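You operate a simulated robot arm through the tools that you are given. There is no shell and no other tool.

Carry out the task below with a simulated two-armed robot. There is one attempt and no reset: what you move stays moved.

## Task
Hang the green-head probe in the stirrer clamp, loosen the clamp knob, lower the clamp and tighten the knob.
Fine: clamp all the way down, so that the probe dips into the sample on the plate. Leave the samples and the other controls.

Only the result counts: the job must be done as asked and must still hold three seconds after the hand-in. Knocking over, shifting, dropping, spilling or breaking anything else fails it.

## Robot
Two 7-joint arms with two-finger grippers on one trunk that stands fixed in place. Base frame: the origin is at the foot of the trunk, x ahead of it, y to its left, z up. Units: mm, rad, N and s.
The left shoulder is at [21, 175, 1479], the right one opposite. With the tool pointing down near the work surface each hand reaches from about 100 to 760 mm from the base axis, measured 20 degrees to its own side. Payload 2.94 kg a hand.
Tool frame (each hand has its own): the origin (TCP) lies between the finger pads and is the grasp point; the fingertips stand 30 mm ahead of it; z points along the fingers, y is the line along which they close. The gripper opens to 138 mm. The gripper's body begins 109 mm behind the TCP.
Orientation is that of the tool frame in the base frame, as a unit quaternion [x, y, z, w]. With the fingers straight down and closing along the base's y, the tool's x points along the base's -x, its y along +y and its z along -z.

## Interface
- The arms move only by the tool move_arm. It takes "left_series", "right_series" or both (then of equal length, played together; a hand with none holds still); each is a list of rows, each a list of 3 entries, a list of its own where there are three numbers: the opening, from 0 (shut) to 1 (fully open), then the shift along the tool's x, y, z in units of 150 mm (1.0 is 150 mm), then the turn, a rotation vector about the tool's x, y, z in units of 60 degrees (1.0 is 60 degrees). In form: [[jaw, [dx, dy, dz], [rx, ry, rz]], ...]. A call has 1 to 20 rows; each row is the pose to reach, as a shift and turn from the pose commanded when the call began, along the tool's axes at that moment. A call with a number of a shift or a turn outside -1 to 1 is refused whole. A row lasts 0.2 s, in which the tool goes at most 50 mm and 0.15 rad; a call with a longer step from one row to the next is refused whole, and so is a gripper value outside its range. A pose out of reach is approached as far as the arm can. The call stops where the force on the tool passes 40 N (or 10 N more than at its start, if that is more) or the arm is blocked; 0.2 s more then pass. Each finger halts on what it meets, pressing with about 35 N; the grip force reading is that of the motor and also rises with nothing between the fingers. The clock runs only during rows and for 0.2 s after the last one: add rows that repeat a pose to give the fingers time. It gives the time, the measured TCP pose, the force on the tool (base axes), the opening and the grip force at its end, in the units of the frame above (readings bear some noise), with the torque about the TCP (base axes, N m) and any sound that the robot's microphone picked up.
- Cameras (640 x 400 px; columns grow to the right, rows downward): "scene" is now at [48.6, -17.9, 1968.6]; the picture's right is [-0.10, -0.99, -0.00], its down [-0.73, 0.07, -0.68] and it looks along [0.68, -0.07, -0.73] (base axes); focal length 316 px, centre (320, 200). "left" rides on the left gripper at [71, -19, -146] in its tool frame; the picture's right is [0.26, 0.96, 0.00], its down [-0.85, 0.23, -0.48] and it looks along [-0.46, 0.12, 0.88] (tool axes); focal length 280 px, centre (320, 200). "right" rides on the right gripper at [71, 19, -146] in its tool frame; the picture's right is [-0.26, 0.97, 0.00], its down [-0.85, -0.23, -0.48] and it looks along [-0.46, -0.12, 0.88] (tool axes); focal length 280 px, centre (320, 200). There is no depth. A picture from a camera that has moved, and an enlarged one, comes with that camera's place and axes in the base frame and with its lens. The place of the scene camera against the robot may be out by one fixed shift of up to 25 mm in any direction.
- camera(camera): a new picture of that camera. It takes no simulated time.
- raise_lower(by): slides the trunk up (or, below 0, down) by that many mm; the arms and the scene camera ride with it, the base frame stays. It gives what a move gives, with no picture.
- turn_head(pan, tilt): turns the head with the scene camera to pan (to the left, within 2.094 rad either way) and tilt (down, from -0.506 to 1.204), counted from straight ahead of the robot. It gives what a move gives.
- enlarge(camera, box): a new picture of the part [left, top, right, bottom] of that camera's present view, enlarged. It takes no simulated time.
- finish_job(): hands the job in; it is judged then, once.

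Nothing tells you positions but the pictures and the camera data. Unless the task says otherwise, let go and move clear before handing in.

The tools are called after "Call:" as a command line: name --argument value ..., lists and objects as JSON in quotes. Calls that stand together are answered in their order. move_arm: Moves the arms, as the interface text tells. Its arguments: {"type":"object","properties":{"left_series":{"type":"array"},"right_series":{"type":"array"}},"required":[]} The other tools are called the same way: raise_lower (by) slides the trunk up or down; turn_head (pan, tilt) turns the head that bears the scene camera; camera (camera) takes a picture; enlarge (camera, box) takes an enlarged picture of a part of a camera's view; finish_job () hands the job in.

At the start:

```text
t: 0.0
left_tool_pos: [431.1, 38.5, 1568.8]
left_tool_rot: [0.0, 1.0, -0.001, 0.0]
left_force: [-0.2, -0.3, 0.4]
left_torque: [-0.01, 0.01, -0.01]
left_width: 138.1
left_gripper_force: 0.0
right_tool_pos: [490.6, -307.0, 1490.2]
right_tool_rot: [0.0, 1.0, -0.001, 0.0]
right_force: [0.7, 0.1, 0.1]
right_torque: [-0.01, -0.02, 0.01]
right_width: 138.2
right_gripper_force: 0.1
trunk travel left (down, up): [-650.0, 84.0]
head pan, tilt: [-0.101, 0.817]
```

scene: 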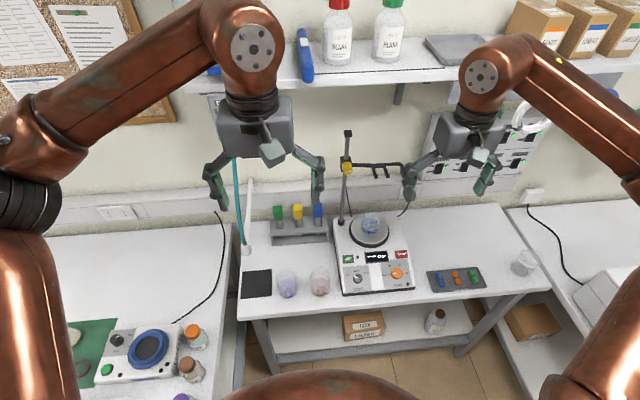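
right: 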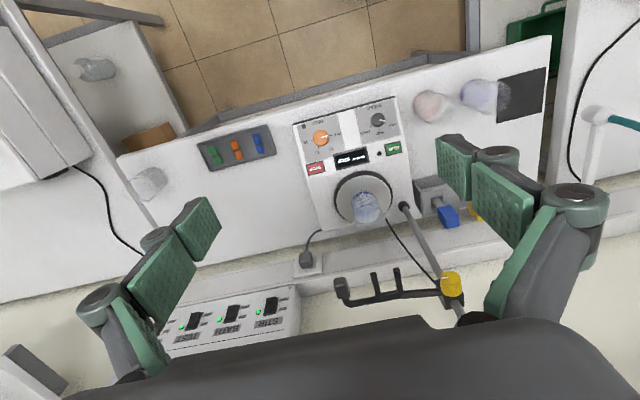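
left: 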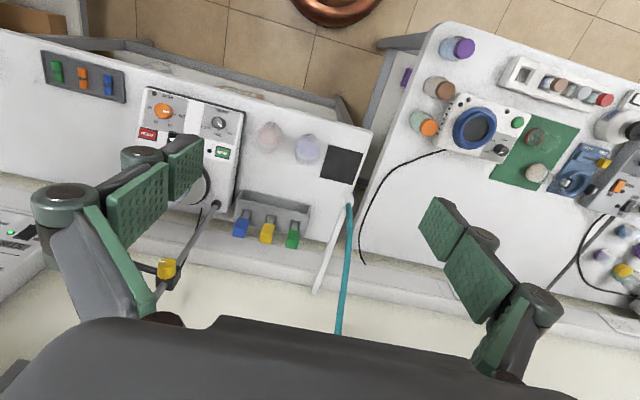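

I see a hotplate stirrer with a rod, a clamp with a yellow knob high on the rod, and a rack with green, yellow and blue heads behind-left of it. I'll look closer first before moving.

Call:
enlarge --camera "scene" --box '[220, 120, 440, 300]'

Call:
enlarge --camera "right" --box '[280, 80, 560, 330]'

Call:
enlarge --camera "left" --box '[100, 80, 380, 330]'

Call:
enlarge --camera "scene" --box '[320, 120, 420, 220]'

```text
2.22 times, centred on (330, 210) of scene
camera zoom: at [48.6, -17.9, 1968.6], right [-0.1, -0.99, 0.0], down [-0.73, 0.07, -0.68], along [0.68, -0.07, -0.73], focal length 703 px, centre (298, 178)
```

zoom: 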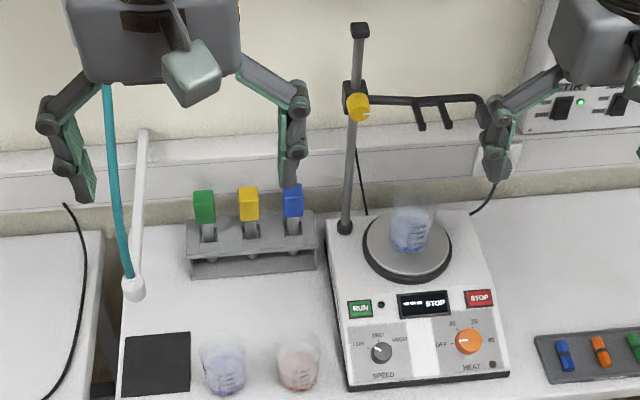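

```text
1.60 times, centred on (420, 205) of right
camera zoom: at [418.6, -289.1, 1637.9], right [0.26, 0.97, 0.0], down [0.85, -0.23, 0.48], along [0.46, -0.12, -0.88], focal length 449 px, centre (160, 192)
```

zoom: 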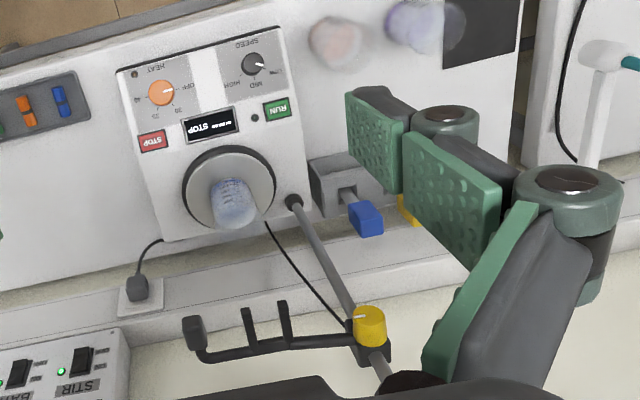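

```text
1.60 times, centred on (240, 205) of left
camera zoom: at [360.7, 17.9, 1714.2], right [-0.26, 0.96, 0.0], down [0.85, 0.23, 0.48], along [0.46, 0.12, -0.88], focal length 449 px, centre (448, 192)
```

zoom: 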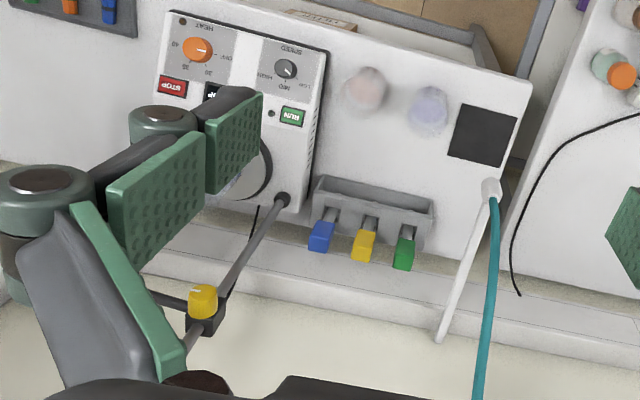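

```text
4.00 times, centred on (370, 170) of scene
camera zoom: at [48.6, -17.9, 1968.6], right [-0.1, -0.99, 0.0], down [-0.73, 0.07, -0.68], along [0.68, -0.07, -0.73], focal length 1266 px, centre (120, 320)
```

zoom: 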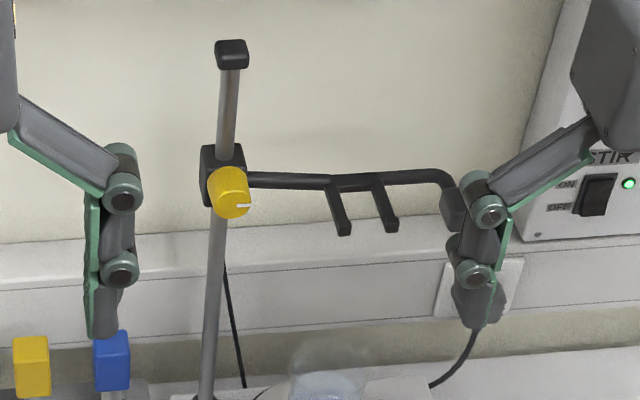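

The knob triangulates to about [795, -169, 1304], with the fork slot near [765, -270, 1305] directly above the plate's beaker. I'll lower the trunk for better reach and views, and move the right hand out of the line of sight.

Call:
raise_lower --by -150

Call:
move_arm --right_series '[[1, [0, -0.3, 0], [0, 0, 0]], [1, [0, -0.6, 0], [0, 0, 0]], [1, [0, -0.9, 0], [0, 0, 0]]]' --left_series '[[1, [0, 0.3, 0], [0, 0, 0]], [1, [0, 0.6, 0], [0, 0, 0]], [1, [0, 0.9, 0], [0, 0, 0]]]'

Call:
camera --camera "scene"

Call:
camera --camera "left"

Call:
camera --camera "right"

```text
t: 1.8
left_tool_pos: [429.2, 37.6, 1420.8]
left_tool_rot: [-0.001, 1.0, 0.0, 0.0]
left_force: [-0.3, 0.2, 0.2]
left_torque: [0.0, 0.01, -0.01]
left_width: 138.1
left_gripper_force: 0.0
right_tool_pos: [489.1, -306.4, 1342.2]
right_tool_rot: [0.0, 1.0, 0.0, 0.0]
right_force: [0.0, -0.5, 0.3]
right_torque: [-0.02, 0.0, 0.01]
right_width: 138.2
right_gripper_force: 0.0
trunk travel left (down, up): [-500.0, 234.0]
head pan, tilt: [-0.101, 0.817]
```

```text
t: 2.5
left_tool_pos: [429.5, 174.9, 1420.3]
left_tool_rot: [0.0, 1.0, 0.0, 0.001]
left_force: [0.5, -0.8, 0.7]
left_torque: [0.0, -0.02, 0.02]
left_width: 138.1
left_gripper_force: 0.1
right_tool_pos: [488.7, -442.8, 1341.2]
right_tool_rot: [0.0, 1.0, -0.001, 0.001]
right_force: [0.9, -1.1, -0.4]
right_torque: [0.01, 0.0, -0.01]
right_width: 137.8
right_gripper_force: 0.1
trunk travel left (down, up): [-500.0, 234.0]
head pan, tilt: [-0.101, 0.817]
```

```text
taken
camera scene: at [61.0, -16.9, 1818.9], right [-0.1, -0.99, 0.0], down [-0.73, 0.07, -0.68], along [0.68, -0.07, -0.73], focal length 316 px, centre (320, 200)
```

scene: 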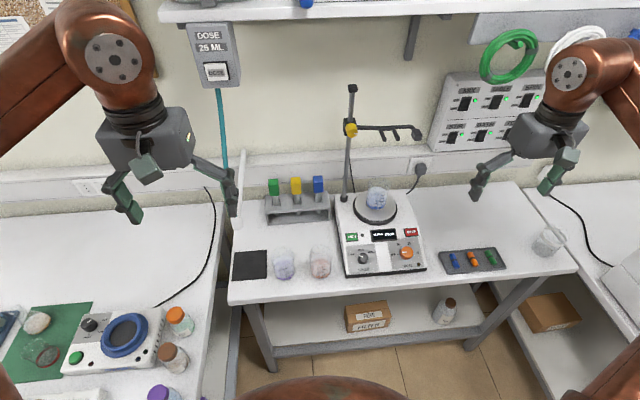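

```text
taken
camera left: at [358.7, 155.0, 1564.8], right [-0.26, 0.97, 0.0], down [0.85, 0.23, 0.48], along [0.46, 0.12, -0.88], focal length 280 px, centre (320, 200)
```

left: 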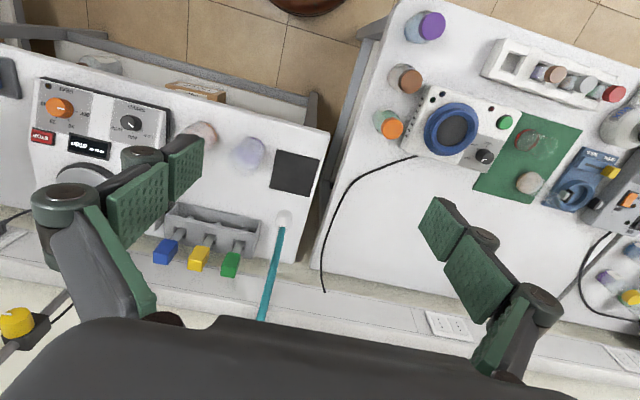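

```text
taken
camera right: at [418.0, -423.5, 1488.0], right [0.26, 0.97, 0.0], down [0.85, -0.23, 0.48], along [0.46, -0.12, -0.88], focal length 280 px, centre (320, 200)
```

right: 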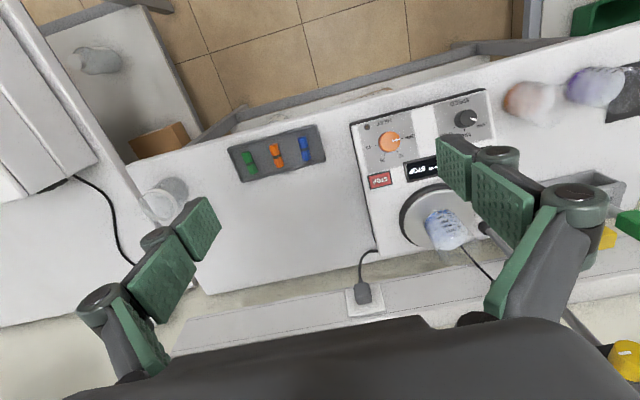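

The view is now unobstructed. I'll enlarge the clamp and the rack for detail.

Call:
enlarge --camera "scene" --box '[320, 75, 440, 150]'

Call:
enlarge --camera "scene" --box '[220, 150, 348, 230]'

Call:
enlarge --camera "scene" --box '[320, 170, 448, 290]'

Call:
enlarge --camera "left" --box '[140, 190, 300, 290]'

```text
5.33 times, centred on (380, 112) of scene
camera zoom: at [61.0, -16.9, 1818.9], right [-0.1, -0.99, 0.0], down [-0.73, 0.07, -0.68], along [0.68, -0.07, -0.73], focal length 1688 px, centre (0, 667)
```

zoom: 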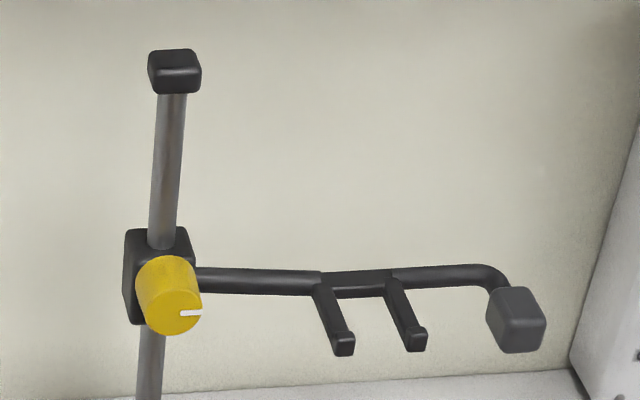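

```text
5.00 times, centred on (284, 190) of scene
camera zoom: at [61.0, -16.9, 1818.9], right [-0.1, -0.99, 0.0], down [-0.73, 0.07, -0.68], along [0.68, -0.07, -0.73], focal length 1582 px, centre (500, 250)
```

zoom: 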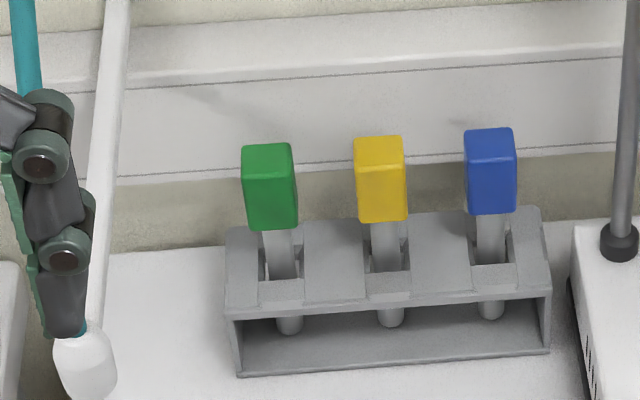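

```text
3.33 times, centred on (384, 230) of scene
camera zoom: at [61.0, -16.9, 1818.9], right [-0.1, -0.99, 0.0], down [-0.73, 0.07, -0.68], along [0.68, -0.07, -0.73], focal length 1055 px, centre (107, 100)
```

zoom: 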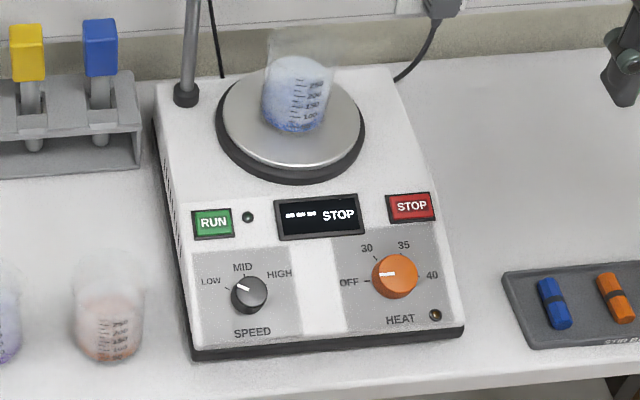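

```text
4.00 times, centred on (220, 240) of left
camera zoom: at [358.7, 155.0, 1564.8], right [-0.26, 0.97, 0.0], down [0.85, 0.23, 0.48], along [0.46, 0.12, -0.88], focal length 1122 px, centre (720, 40)
```

zoom: 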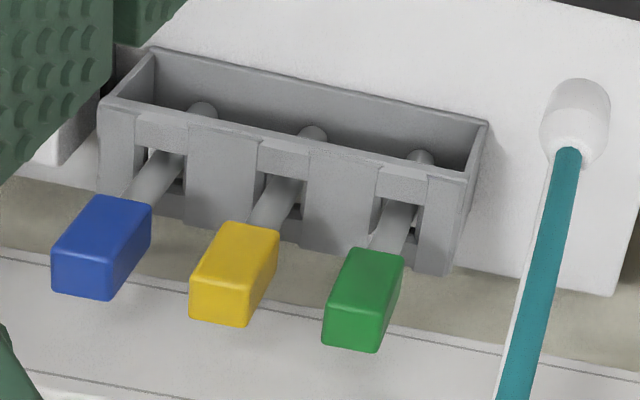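

The green probe's head top is near [862, 67, 1070], and a dosing nozzle on a pole with a teal tube sits at about y≈165, so I'd rather reach the probe with the right hand from the other side. I'll tilt the right hand forward 45° to get an accurate frontal view of the clamp.

Call:
move_arm --right_series '[[1, [0, 0.16, -0.07], [0, -0.125, 0]], [1, [0, 0.32, -0.14], [0, -0.25, 0]], [1, [0, 0.48, -0.21], [0, -0.375, 0]], [1, [0, 0.64, -0.28], [0, -0.5, 0]], [1, [0, 0.8, -0.34], [0, -0.625, 0]], [1, [0, 0.95, -0.4], [0, -0.75, 0]], [1, [0, 0.95, -0.4], [0, -0.75, 0]]]'

Call:
camera --camera "right"

Call:
camera --camera "scene"

```text
t: 4.2
left_tool_pos: [430.8, 173.9, 1419.7]
left_tool_rot: [0.0, 1.0, 0.0, 0.0]
left_force: [-0.5, -0.1, -0.5]
left_torque: [0.0, 0.0, -0.01]
left_width: 137.9
left_gripper_force: 0.1
right_tool_pos: [490.3, -298.5, 1400.7]
right_tool_rot: [0.0, 0.923, 0.001, 0.384]
right_force: [0.2, 0.5, 0.3]
right_torque: [0.01, 0.0, 0.0]
right_width: 137.9
right_gripper_force: 0.1
trunk travel left (down, up): [-500.0, 234.0]
head pan, tilt: [-0.101, 0.817]
```

```text
taken
camera right: at [336.6, -280.6, 1454.4], right [0.19, 0.96, 0.19], down [0.26, -0.23, 0.94], along [0.95, -0.12, -0.3], focal length 280 px, centre (320, 200)
```

right: 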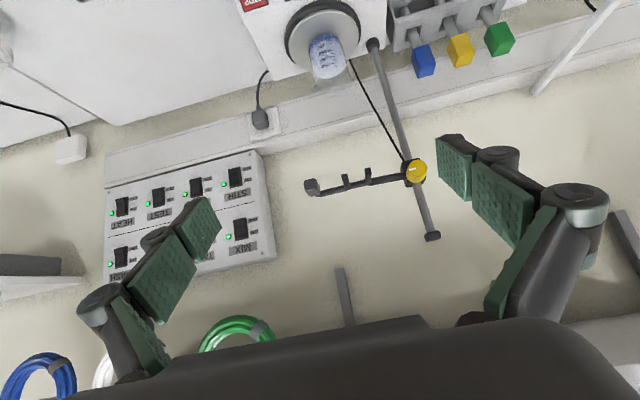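

```text
taken
camera scene: at [62.8, -18.2, 1818.7], right [-0.1, -0.99, 0.0], down [-0.73, 0.07, -0.68], along [0.68, -0.07, -0.73], focal length 316 px, centre (320, 200)
```

scene: 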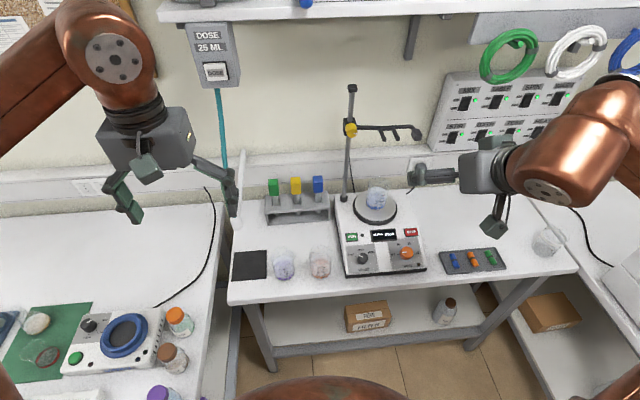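

The tilted right camera now sees the whole clamp and the rack. I'll enlarge both.

Call:
enlarge --camera "right" --box '[296, 140, 456, 240]'

Call:
enlarge --camera "right" --box '[370, 0, 530, 100]'

Call:
enlarge --camera "right" --box '[230, 0, 390, 100]'

```text
4.00 times, centred on (376, 190) of right
camera zoom: at [336.6, -280.6, 1454.4], right [0.19, 0.96, 0.19], down [0.26, -0.23, 0.94], along [0.95, -0.12, -0.3], focal length 1122 px, centre (96, 240)
```

zoom: 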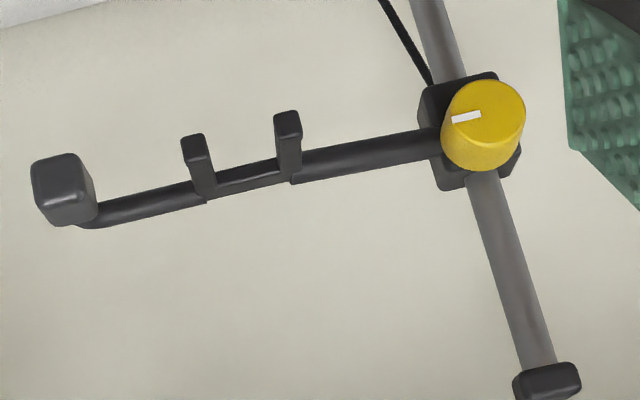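

```text
4.00 times, centred on (450, 50) of right
camera zoom: at [336.6, -280.6, 1454.4], right [0.19, 0.96, 0.19], down [0.26, -0.23, 0.94], along [0.95, -0.12, -0.3], focal length 1122 px, centre (-200, 800)
```

zoom: 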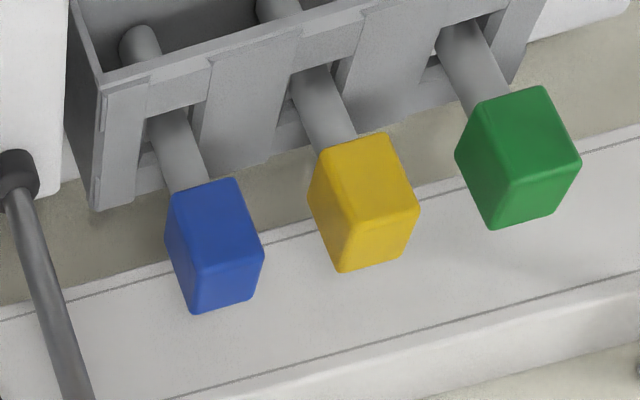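

```text
4.00 times, centred on (310, 50) of right
camera zoom: at [336.6, -280.6, 1454.4], right [0.19, 0.96, 0.19], down [0.26, -0.23, 0.94], along [0.95, -0.12, -0.3], focal length 1122 px, centre (360, 800)
```

zoom: 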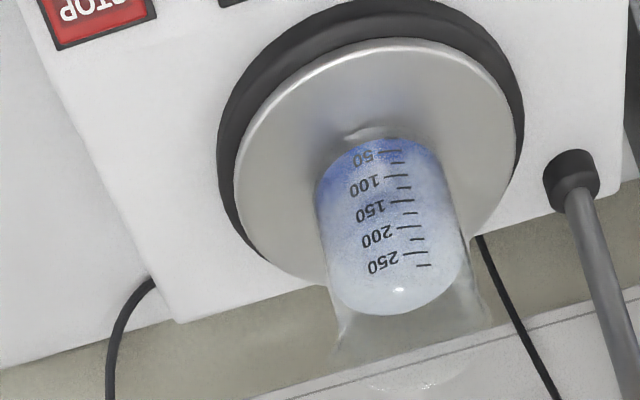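

From two views the fork prong tips come out near [762, -252] and [762, -290] at z≈1294, the handle block near [771, -346, 1296] and the green head top near [850, 69, 1079]. I'll bring the right camera closer for a precise stereo pair, and move the left hand further out of the way.

Call:
move_arm --right_series '[[1, [-0.198, -0.08, 0.179], [0, 0, 0]], [1, [-0.396, -0.16, 0.358], [0, 0, 0]], [1, [-0.594, -0.24, 0.537], [0, 0, 0]], [1, [-0.792, -0.32, 0.716], [0, 0, 0]], [1, [-0.99, -0.4, 0.896], [0, 0, 0]], [1, [-0.99, -0.4, 0.896], [0, 0, 0]]]' --left_series '[[1, [0, 0.2, 0], [0, 0, 0]], [1, [0, 0.4, 0], [0, 0, 0]], [1, [0, 0.6, 0], [0, 0, 0]], [1, [0, 0.8, 0], [0, 0, 0]], [1, [0, 0.95, 0], [0, 0, 0]], [1, [0, 0.95, 0], [0, 0, 0]]]'

Call:
camera --camera "right"

```text
t: 5.5
left_tool_pos: [428.2, 316.3, 1419.7]
left_tool_rot: [-0.001, 1.0, -0.001, 0.001]
left_force: [0.3, 0.1, 0.0]
left_torque: [-0.04, -0.06, 0.0]
left_width: 137.8
left_gripper_force: 0.1
right_tool_pos: [690.3, -359.5, 1412.5]
right_tool_rot: [0.0, 0.924, 0.0, 0.383]
right_force: [0.5, 0.1, 0.5]
right_torque: [0.01, -0.01, 0.03]
right_width: 138.0
right_gripper_force: 0.1
trunk travel left (down, up): [-500.0, 234.0]
head pan, tilt: [-0.101, 0.817]
```

```text
taken
camera right: at [536.9, -341.7, 1466.2], right [0.19, 0.97, 0.19], down [0.26, -0.23, 0.94], along [0.95, -0.12, -0.3], focal length 280 px, centre (320, 200)
```

right: 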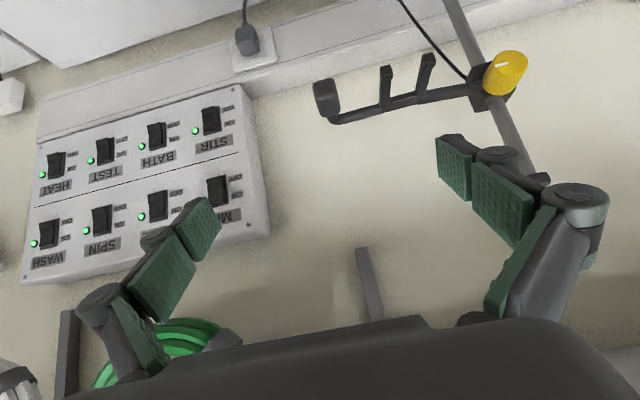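

Call:
enlarge --camera "right" --box '[300, 30, 540, 180]'

Call:
move_arm --right_series '[[1, [0, 0.25, 0], [0, 0, 0]], [1, [0, 0.5, 0], [0, 0, 0]], [1, [0, 0.75, 0], [0, 0, 0]], [1, [0, 1, 0], [0, 0, 0]], [1, [0, 1, 0], [0, 0, 0]]]'

Call:
camera --camera "right"

Call:
enlarge --camera "right" --box '[180, 30, 420, 180]'

Call:
enlarge --camera "right" --box '[380, 0, 540, 100]'

```text
2.67 times, centred on (420, 105) of right
camera zoom: at [536.9, -341.7, 1466.2], right [0.19, 0.97, 0.19], down [0.26, -0.23, 0.94], along [0.95, -0.12, -0.3], focal length 748 px, centre (53, 453)
```

zoom: 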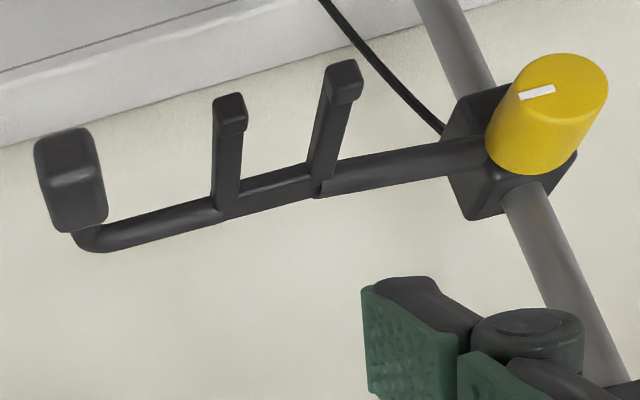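

```text
t: 6.8
left_tool_pos: [429.3, 314.6, 1420.9]
left_tool_rot: [0.0, 1.0, 0.0, 0.0]
left_force: [0.1, 0.0, -0.2]
left_torque: [0.03, 0.01, 0.03]
left_width: 137.8
left_gripper_force: 0.0
right_tool_pos: [688.0, -209.1, 1409.8]
right_tool_rot: [0.001, 0.924, 0.001, 0.382]
right_force: [0.3, 0.3, -0.6]
right_torque: [0.03, -0.03, 0.04]
right_width: 137.9
right_gripper_force: 0.0
trunk travel left (down, up): [-500.0, 234.0]
head pan, tilt: [-0.101, 0.817]
```

```text
taken
camera right: at [535.8, -191.8, 1465.4], right [0.19, 0.96, 0.19], down [0.26, -0.23, 0.94], along [0.95, -0.13, -0.3], focal length 280 px, centre (320, 200)
```

right: 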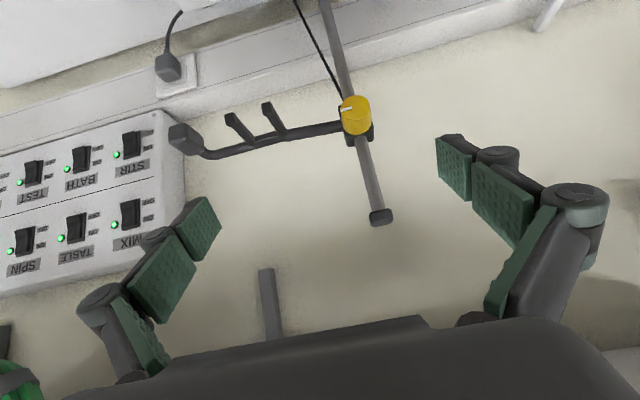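

```text
2.67 times, centred on (300, 105) of right
camera zoom: at [535.8, -191.8, 1465.4], right [0.19, 0.96, 0.19], down [0.26, -0.23, 0.94], along [0.95, -0.13, -0.3], focal length 748 px, centre (373, 453)
```

zoom: 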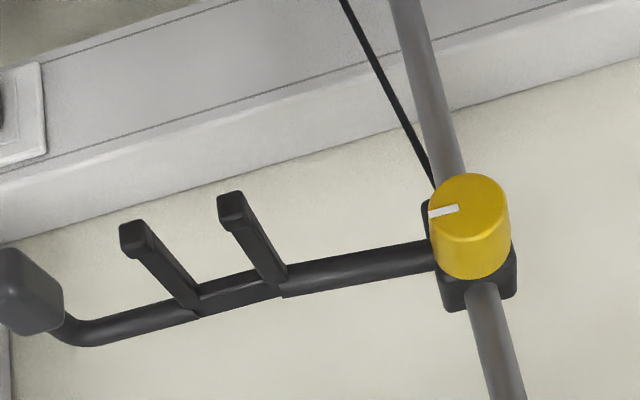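

```text
4.00 times, centred on (460, 50) of right
camera zoom: at [535.8, -191.8, 1465.4], right [0.19, 0.96, 0.19], down [0.26, -0.23, 0.94], along [0.95, -0.13, -0.3], focal length 1122 px, centre (-240, 800)
```

zoom: 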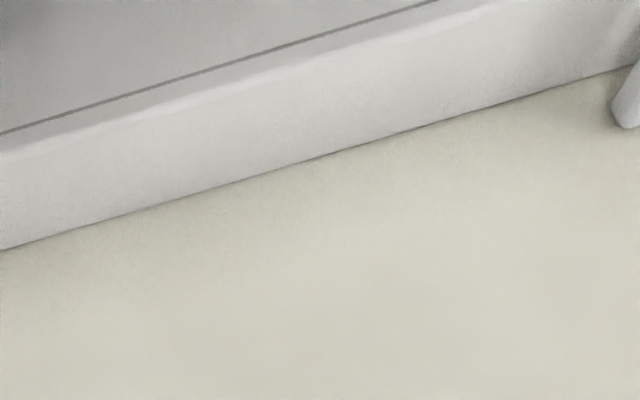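

The prong tips refine to [751, -252, 1297] and [752, -290, 1295], so the slot centre is y≈-271. The knob face is at [791, -170, 1298] and the handle block at [774, -347, 1290]. Now I'll bring the right hand to a viewing pose in front of the green probe, with the fingers partly closed.

Call:
move_arm --right_series '[[0.8, [0.047, 0.25, 0.024], [0, 0, 0]], [0.7, [0.095, 0.5, 0.047], [0, 0, 0]], [0.6, [0.142, 0.75, 0.07], [0, 0, 0]], [0.5, [0.189, 1, 0.094], [0, 0, 0]]]'

Call:
move_arm --right_series '[[0.48, [0.131, 0.171, 0.152], [0, 0, 0]], [0.48, [0.262, 0.341, 0.304], [0, 0, 0]], [0.48, [0.393, 0.512, 0.455], [0, 0, 0]], [0.48, [0.524, 0.682, 0.607], [0, 0, 0]], [0.48, [0.655, 0.853, 0.759], [0, 0, 0]], [0.48, [0.655, 0.853, 0.759], [0, 0, 0]]]'

Call:
camera --camera "right"

Call:
camera --camera "scene"

```text
t: 7.8
left_tool_pos: [430.2, 319.4, 1419.1]
left_tool_rot: [0.0, 1.0, -0.001, 0.0]
left_force: [-0.3, 0.7, -0.1]
left_torque: [-0.06, 0.02, 0.05]
left_width: 138.2
left_gripper_force: 0.1
right_tool_pos: [680.4, -55.4, 1379.2]
right_tool_rot: [0.0, 0.924, -0.001, 0.382]
right_force: [-0.6, -0.5, 1.2]
right_torque: [-0.06, 0.03, 0.0]
right_width: 68.9
right_gripper_force: 0.0
trunk travel left (down, up): [-500.0, 234.0]
head pan, tilt: [-0.101, 0.817]
```

```text
t: 9.2
left_tool_pos: [429.6, 315.5, 1420.9]
left_tool_rot: [0.0, 1.0, -0.001, 0.0]
left_force: [0.1, -0.4, -0.4]
left_torque: [0.04, 0.01, 0.02]
left_width: 138.2
left_gripper_force: 0.0
right_tool_pos: [690.2, 68.1, 1231.6]
right_tool_rot: [0.001, 0.924, 0.001, 0.383]
right_force: [-0.4, 0.5, 0.1]
right_torque: [0.0, 0.0, 0.05]
right_width: 66.1
right_gripper_force: 0.1
trunk travel left (down, up): [-500.0, 234.0]
head pan, tilt: [-0.101, 0.817]
```

```text
taken
camera right: at [537.0, 85.8, 1285.1], right [0.19, 0.96, 0.19], down [0.26, -0.23, 0.94], along [0.95, -0.12, -0.3], focal length 280 px, centre (320, 200)
```

right: 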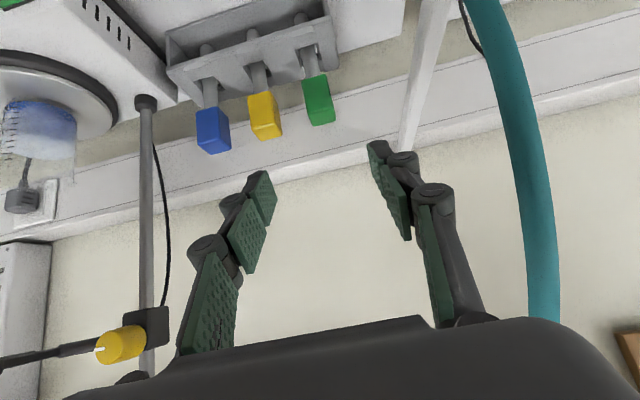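

```text
taken
camera scene: at [62.0, -18.4, 1818.8], right [-0.1, -0.99, 0.0], down [-0.73, 0.07, -0.68], along [0.68, -0.07, -0.73], focal length 316 px, centre (320, 200)
```

scene: 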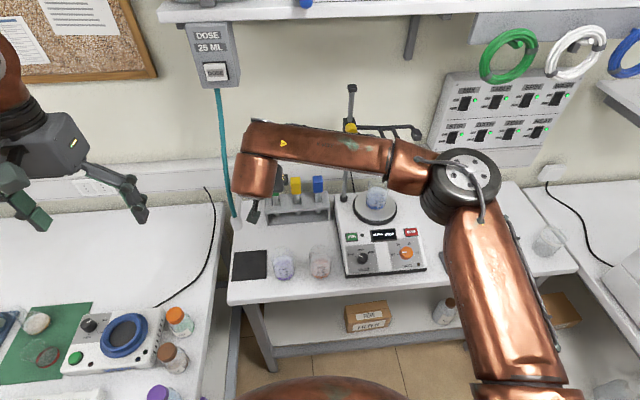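

The probe is in view between the fingers, but the teal dosing tube is close to the gripper's +y side. I'll check its real position with the left camera before going in.

Call:
camera --camera "left"

Call:
enlarge --camera "right" --box '[270, 40, 430, 140]'

```text
taken
camera left: at [359.6, 295.0, 1565.1], right [-0.26, 0.97, 0.0], down [0.85, 0.23, 0.48], along [0.46, 0.12, -0.88], focal length 280 px, centre (320, 200)
```

left: 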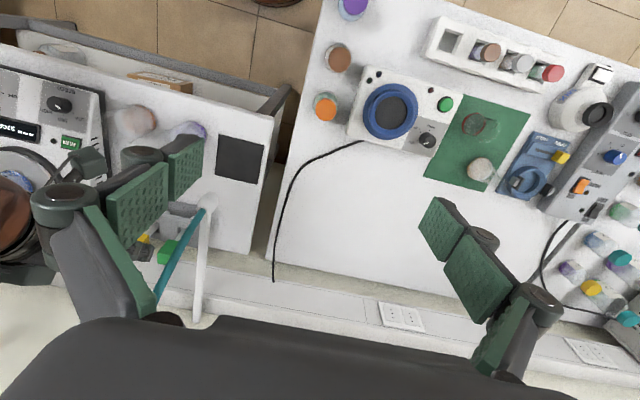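

```text
4.00 times, centred on (350, 90) of right
camera zoom: at [537.0, 85.8, 1285.1], right [0.19, 0.96, 0.19], down [0.26, -0.23, 0.94], along [0.95, -0.12, -0.3], focal length 1122 px, centre (200, 640)
```

zoom: 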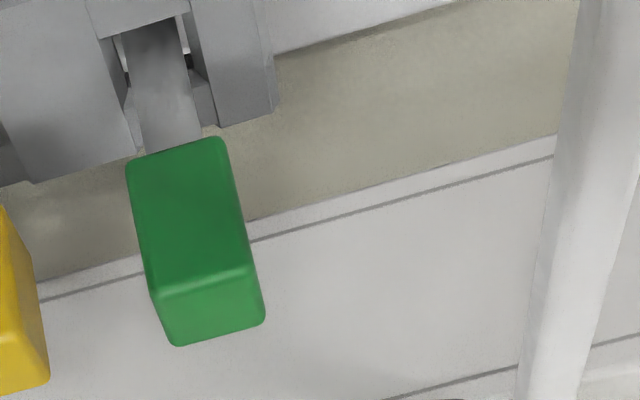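

Call:
enlarge --camera "left" --box '[110, 180, 270, 330]'

Call:
enlarge --camera "scene" --box '[200, 20, 320, 240]'

```text
2.67 times, centred on (190, 255) of left
camera zoom: at [359.6, 295.0, 1565.1], right [-0.26, 0.97, 0.0], down [0.85, 0.23, 0.48], along [0.46, 0.12, -0.88], focal length 748 px, centre (667, 53)
```

zoom: 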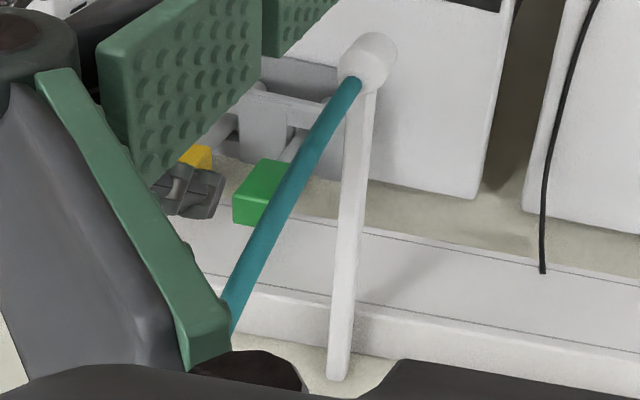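

```text
1.82 times, centred on (260, 130) of scene
camera zoom: at [62.0, -18.4, 1818.8], right [-0.1, -0.99, 0.0], down [-0.73, 0.07, -0.68], along [0.68, -0.07, -0.73], focal length 575 px, centre (429, 327)
```

zoom: 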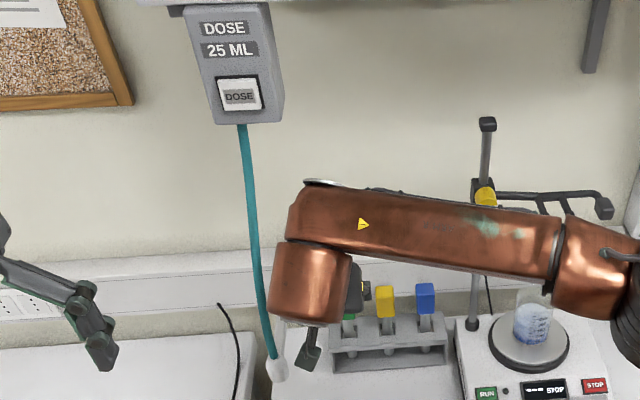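

The tube runs up at y≈163–166, which leaves about 20–25 mm of clearance beside the gripper at y=68. The green head spans x 835–866, y 53–84 and z 1029–1079, aligned with the base axes. I'll approach along the tool axis partway and check.

Call:
move_arm --right_series '[[0.48, [0.01, 0, 0.2], [0, 0, 0]], [0.48, [0.02, 0, 0.4], [0, 0, 0]], [0.48, [0.03, 0, 0.6], [0, 0, 0]], [0.48, [0.04, 0, 0.8], [0, 0, 0]], [0.48, [0.04, 0, 0.8], [0, 0, 0]]]'

Call:
camera --camera "right"

Call:
enlarge --camera "scene" --box '[220, 110, 380, 230]'

Call:
camera --camera "left"

```text
t: 10.3
left_tool_pos: [429.4, 316.1, 1419.1]
left_tool_rot: [0.0, 1.0, 0.0, 0.0]
left_force: [-0.5, -0.4, 0.9]
left_torque: [-0.02, -0.04, 0.02]
left_width: 137.9
left_gripper_force: 0.0
right_tool_pos: [769.7, 69.0, 1141.6]
right_tool_rot: [-0.001, 0.924, 0.001, 0.383]
right_force: [-0.1, -0.3, 0.2]
right_torque: [0.0, -0.03, 0.02]
right_width: 65.9
right_gripper_force: 0.1
trunk travel left (down, up): [-500.0, 234.0]
head pan, tilt: [-0.101, 0.817]
```

```text
taken
camera right: at [617.3, 86.8, 1195.7], right [0.18, 0.97, 0.19], down [0.26, -0.23, 0.94], along [0.95, -0.12, -0.3], focal length 280 px, centre (320, 200)
```

right: 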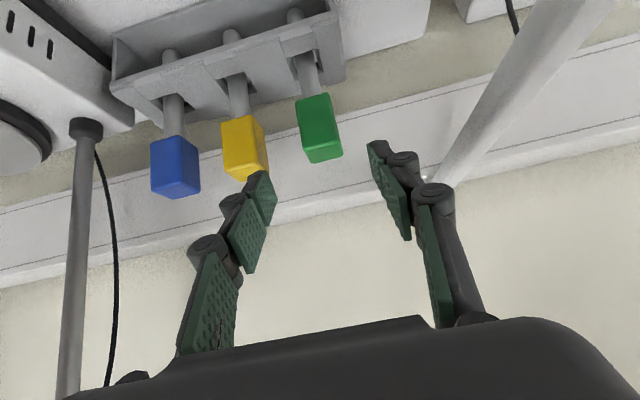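

```text
3.33 times, centred on (300, 170) of scene
camera zoom: at [61.5, -17.1, 1818.8], right [-0.1, -0.99, 0.0], down [-0.73, 0.07, -0.68], along [0.68, -0.07, -0.73], focal length 1055 px, centre (387, 300)
```

zoom: 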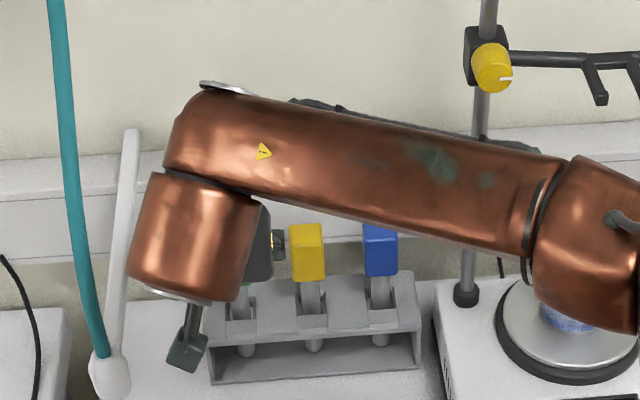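

```text
taken
camera left: at [359.1, 296.1, 1565.0], right [-0.26, 0.96, 0.0], down [0.85, 0.23, 0.48], along [0.46, 0.12, -0.88], focal length 280 px, centre (320, 200)
```

left: 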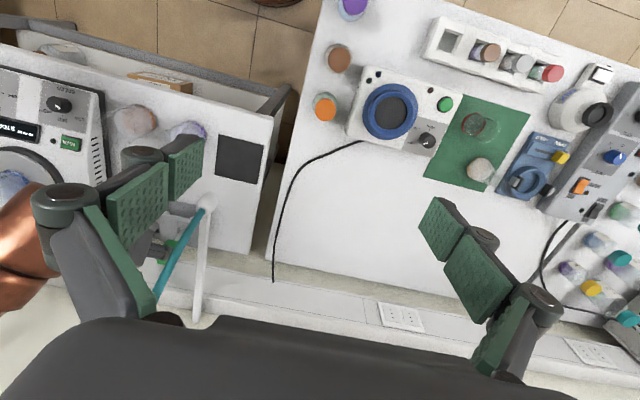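

Clearances look fine (the wrist edge at y≈132 against the pole at ≈157). I'll narrow the opening a little and complete the approach around the green head, then check before closing.

Call:
move_arm --right_series '[[0.4, [0, 0, 0], [0, 0, 0]], [0.4, [0.007, 0, 0.18], [0, 0, 0]], [0.4, [0.014, 0, 0.36], [0, 0, 0]], [0.4, [0.021, 0, 0.54], [0, 0, 0]], [0.4, [0.028, 0, 0.717], [0, 0, 0]], [0.4, [0.028, 0, 0.717], [0, 0, 0]]]'

Call:
camera --camera "right"

Call:
enlarge --camera "right" --box '[240, 120, 400, 220]'

```text
t: 11.8
left_tool_pos: [429.2, 315.2, 1421.0]
left_tool_rot: [0.0, 1.0, 0.0, 0.001]
left_force: [-0.5, 0.4, -0.2]
left_torque: [0.0, -0.07, 0.0]
left_width: 138.2
left_gripper_force: 0.0
right_tool_pos: [842.9, 69.5, 1064.2]
right_tool_rot: [-0.001, 0.924, 0.0, 0.382]
right_force: [-0.6, 0.0, 1.0]
right_torque: [0.0, -0.05, 0.01]
right_width: 55.4
right_gripper_force: 0.0
trunk travel left (down, up): [-500.0, 234.0]
head pan, tilt: [-0.101, 0.817]
```

```text
taken
camera right: at [690.0, 87.2, 1117.6], right [0.18, 0.97, 0.19], down [0.26, -0.23, 0.94], along [0.95, -0.12, -0.3], focal length 280 px, centre (320, 200)
```

right: 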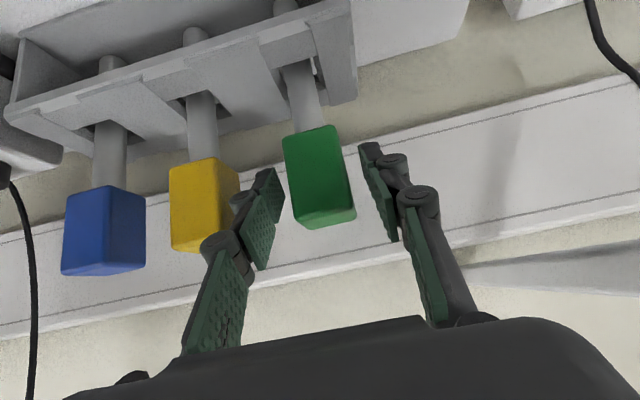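

```text
4.00 times, centred on (320, 170) of right
camera zoom: at [690.0, 87.2, 1117.6], right [0.18, 0.97, 0.19], down [0.26, -0.23, 0.94], along [0.95, -0.12, -0.3], focal length 1122 px, centre (320, 320)
```

zoom: 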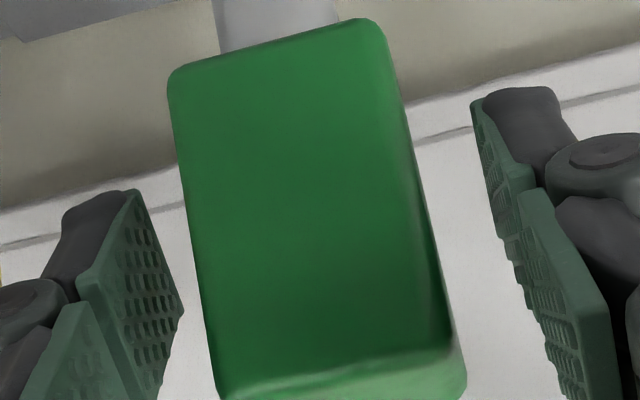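

The head is centred between the pads (head centre y≈69.5, tool y≈69.5). Closing now.

Call:
move_arm --right_series '[[0.3, [0, 0, 0], [0, 0, 0]], [0.2, [0, 0, 0], [0, 0, 0]], [0.1, [0, 0, 0], [0, 0, 0]], [0, [0, 0, 0], [0, 0, 0]], [0, [0, 0, 0], [0, 0, 0]], [0, [0, 0, 0], [0, 0, 0]]]'

Call:
camera --camera "right"

```text
t: 13.2
left_tool_pos: [430.2, 316.3, 1419.2]
left_tool_rot: [0.0, 1.0, 0.0, 0.001]
left_force: [0.5, -0.7, -0.7]
left_torque: [0.04, 0.06, 0.01]
left_width: 138.0
left_gripper_force: 0.0
right_tool_pos: [844.3, 69.3, 1063.9]
right_tool_rot: [0.0, 0.924, 0.0, 0.382]
right_force: [0.4, -0.4, 0.6]
right_torque: [0.03, 0.0, 0.0]
right_width: 32.9
right_gripper_force: 35.2
trunk travel left (down, up): [-500.0, 234.0]
head pan, tilt: [-0.101, 0.817]
```

```text
taken
camera right: at [690.4, 87.3, 1117.3], right [0.19, 0.97, 0.18], down [0.26, -0.23, 0.94], along [0.95, -0.12, -0.3], focal length 280 px, centre (320, 200)
```

right: 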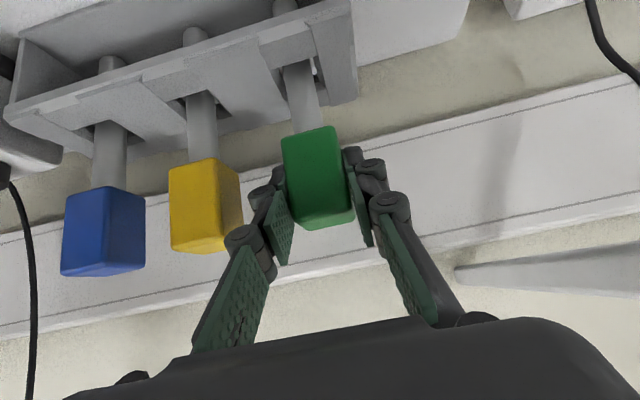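

Gripped at 32.9 mm with full grip force. Lifting straight up 150 mm out of the rack.

Call:
move_arm --right_series '[[0, [-0.118, 0, -0.118], [0, 0, 0]], [0, [-0.236, 0, -0.236], [0, 0, 0]], [0, [-0.354, 0, -0.354], [0, 0, 0]], [0, [-0.471, 0, -0.471], [0, 0, 0]], [0, [-0.589, 0, -0.589], [0, 0, 0]], [0, [-0.7071, 0, -0.7071], [0, 0, 0]], [0, [-0.7071, 0, -0.7071], [0, 0, 0]]]'

Call:
camera --camera "right"

Call:
camera --camera "scene"

```text
t: 14.8
left_tool_pos: [429.4, 315.4, 1418.6]
left_tool_rot: [0.0, 1.0, 0.001, 0.0]
left_force: [0.1, 0.2, -0.4]
left_torque: [-0.01, 0.01, 0.03]
left_width: 138.0
left_gripper_force: 0.1
right_tool_pos: [845.0, 68.7, 1211.8]
right_tool_rot: [0.0, 0.924, 0.0, 0.382]
right_force: [-0.3, -0.6, -0.7]
right_torque: [0.0, 0.02, -0.02]
right_width: 33.1
right_gripper_force: 35.1
trunk travel left (down, up): [-500.0, 234.0]
head pan, tilt: [-0.101, 0.817]
```

```text
taken
camera right: at [690.8, 87.0, 1267.2], right [0.19, 0.97, 0.18], down [0.26, -0.23, 0.94], along [0.95, -0.12, -0.3], focal length 280 px, centre (320, 200)
```

right: 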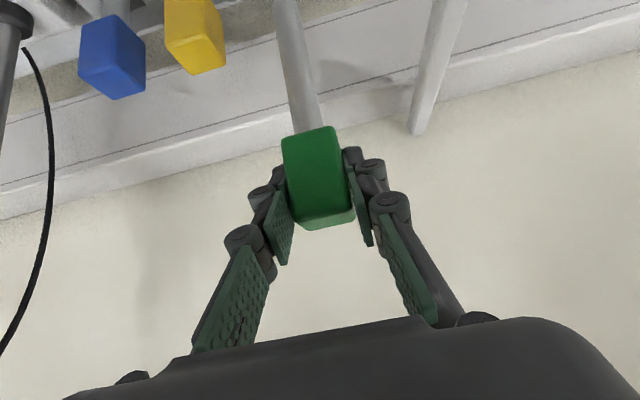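

```text
taken
camera scene: at [63.2, -16.9, 1818.7], right [-0.1, -0.99, 0.0], down [-0.73, 0.07, -0.68], along [0.68, -0.07, -0.73], focal length 316 px, centre (320, 200)
```

scene: 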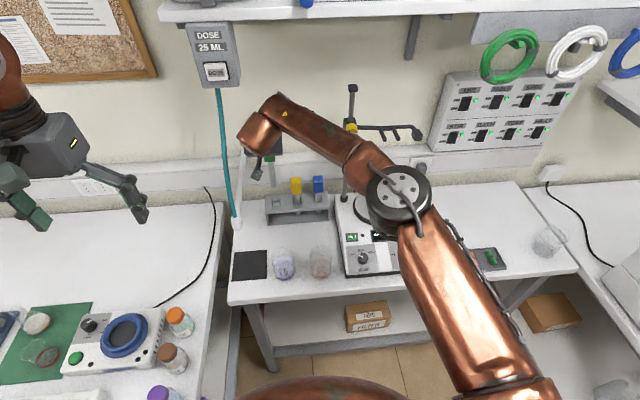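

Call:
enlarge --camera "scene" --box '[230, 120, 350, 230]'

Call:
camera --camera "left"

```text
3.64 times, centred on (290, 175) of scene
camera zoom: at [63.2, -16.9, 1818.7], right [-0.1, -0.99, 0.0], down [-0.73, 0.07, -0.68], along [0.68, -0.07, -0.73], focal length 1151 px, centre (429, 291)
```

zoom: 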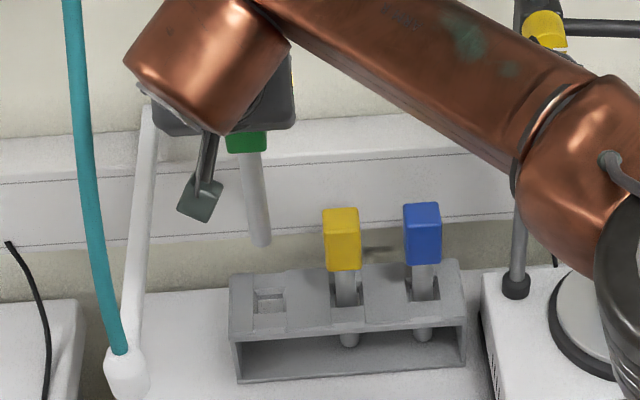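

```text
taken
camera left: at [360.6, 296.3, 1564.5], right [-0.26, 0.96, 0.0], down [0.85, 0.23, 0.48], along [0.46, 0.12, -0.88], focal length 280 px, centre (320, 200)
```

left: 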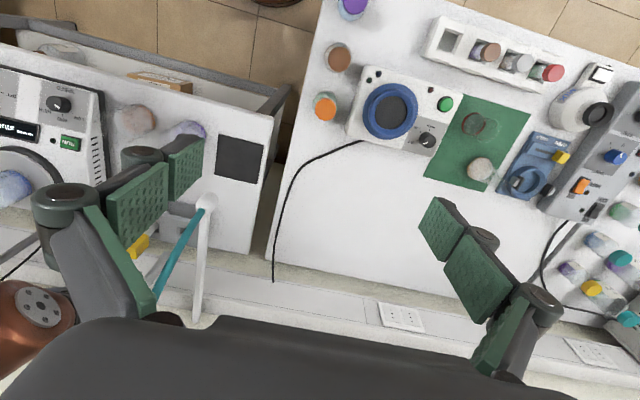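

The probe is fully out and its stem tip is above the other heads. I'll back off and up, then move across in front of the clamp.

Call:
move_arm --right_series '[[0, [0, -0.08, -0.177], [0, 0, 0]], [0, [0, -0.166, -0.354], [0, 0, 0]], [0, [0, -0.25, -0.53], [0, 0, 0]], [0, [0, -0.333, -0.707], [0, 0, 0]]]'

Call:
move_arm --right_series '[[0, [0.01, -0.167, -0.165], [0, 0, 0]], [0, [0.02, -0.333, -0.33], [0, 0, 0]], [0, [0.035, -0.5, -0.495], [0, 0, 0]], [0, [0.047, -0.667, -0.66], [0, 0, 0]], [0, [0.047, -0.667, -0.66], [0, 0, 0]]]'

Call:
move_arm --right_series '[[0, [0.01, -0.2, -0.01], [0, 0, 0]], [0, [0.02, -0.4, -0.02], [0, 0, 0]], [0, [0.03, -0.6, -0.03], [0, 0, 0]], [0, [0.04, -0.8, -0.04], [0, 0, 0]], [0, [0.047, -1, -0.047], [0, 0, 0]], [0, [0.047, -1, -0.047], [0, 0, 0]]]'

Call:
camera --camera "right"

Call:
camera --camera "scene"

```text
t: 15.8
left_tool_pos: [428.4, 313.3, 1420.6]
left_tool_rot: [0.0, 1.0, 0.0, 0.001]
left_force: [-0.7, -1.2, 0.4]
left_torque: [0.04, 0.01, 0.03]
left_width: 138.2
left_gripper_force: 0.1
right_tool_pos: [767.1, 17.3, 1288.3]
right_tool_rot: [0.001, 0.924, 0.0, 0.382]
right_force: [0.0, -1.0, 0.0]
right_torque: [-0.01, 0.01, 0.02]
right_width: 33.2
right_gripper_force: 34.8
trunk travel left (down, up): [-500.0, 234.0]
head pan, tilt: [-0.101, 0.817]
```

```text
t: 16.9
left_tool_pos: [430.9, 317.6, 1418.9]
left_tool_rot: [0.0, 1.0, 0.0, -0.001]
left_force: [-0.3, 0.0, -0.3]
left_torque: [-0.03, 0.05, -0.02]
left_width: 137.9
left_gripper_force: 0.1
right_tool_pos: [694.2, -80.5, 1353.7]
right_tool_rot: [0.0, 0.924, -0.001, 0.382]
right_force: [0.2, 0.7, -0.7]
right_torque: [0.0, 0.0, -0.02]
right_width: 33.0
right_gripper_force: 35.1
trunk travel left (down, up): [-500.0, 234.0]
head pan, tilt: [-0.101, 0.817]
```

```text
t: 18.4
left_tool_pos: [429.8, 317.2, 1420.1]
left_tool_rot: [0.0, 1.0, 0.0, 0.0]
left_force: [-0.4, 0.7, 0.5]
left_torque: [-0.01, 0.0, 0.0]
left_width: 138.1
left_gripper_force: 0.1
right_tool_pos: [684.2, -228.7, 1352.2]
right_tool_rot: [-0.001, 0.924, 0.001, 0.382]
right_force: [1.2, 0.5, -0.5]
right_torque: [-0.04, 0.02, 0.02]
right_width: 33.1
right_gripper_force: 35.1
trunk travel left (down, up): [-500.0, 234.0]
head pan, tilt: [-0.101, 0.817]
```

```text
taken
camera right: at [531.0, -212.2, 1407.6], right [0.18, 0.97, 0.18], down [0.26, -0.23, 0.94], along [0.95, -0.12, -0.3], focal length 280 px, centre (320, 200)
```

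right: 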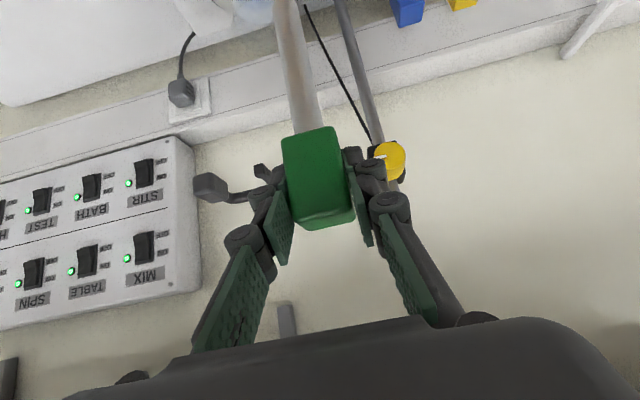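

```text
taken
camera scene: at [62.7, -16.5, 1818.7], right [-0.1, -0.99, 0.0], down [-0.73, 0.07, -0.68], along [0.68, -0.07, -0.73], focal length 316 px, centre (320, 200)
```

scene: 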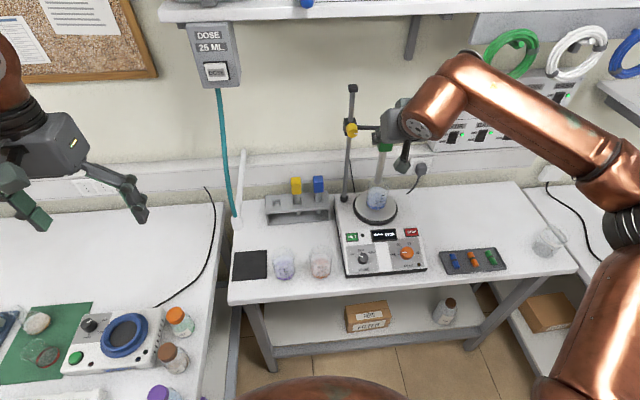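

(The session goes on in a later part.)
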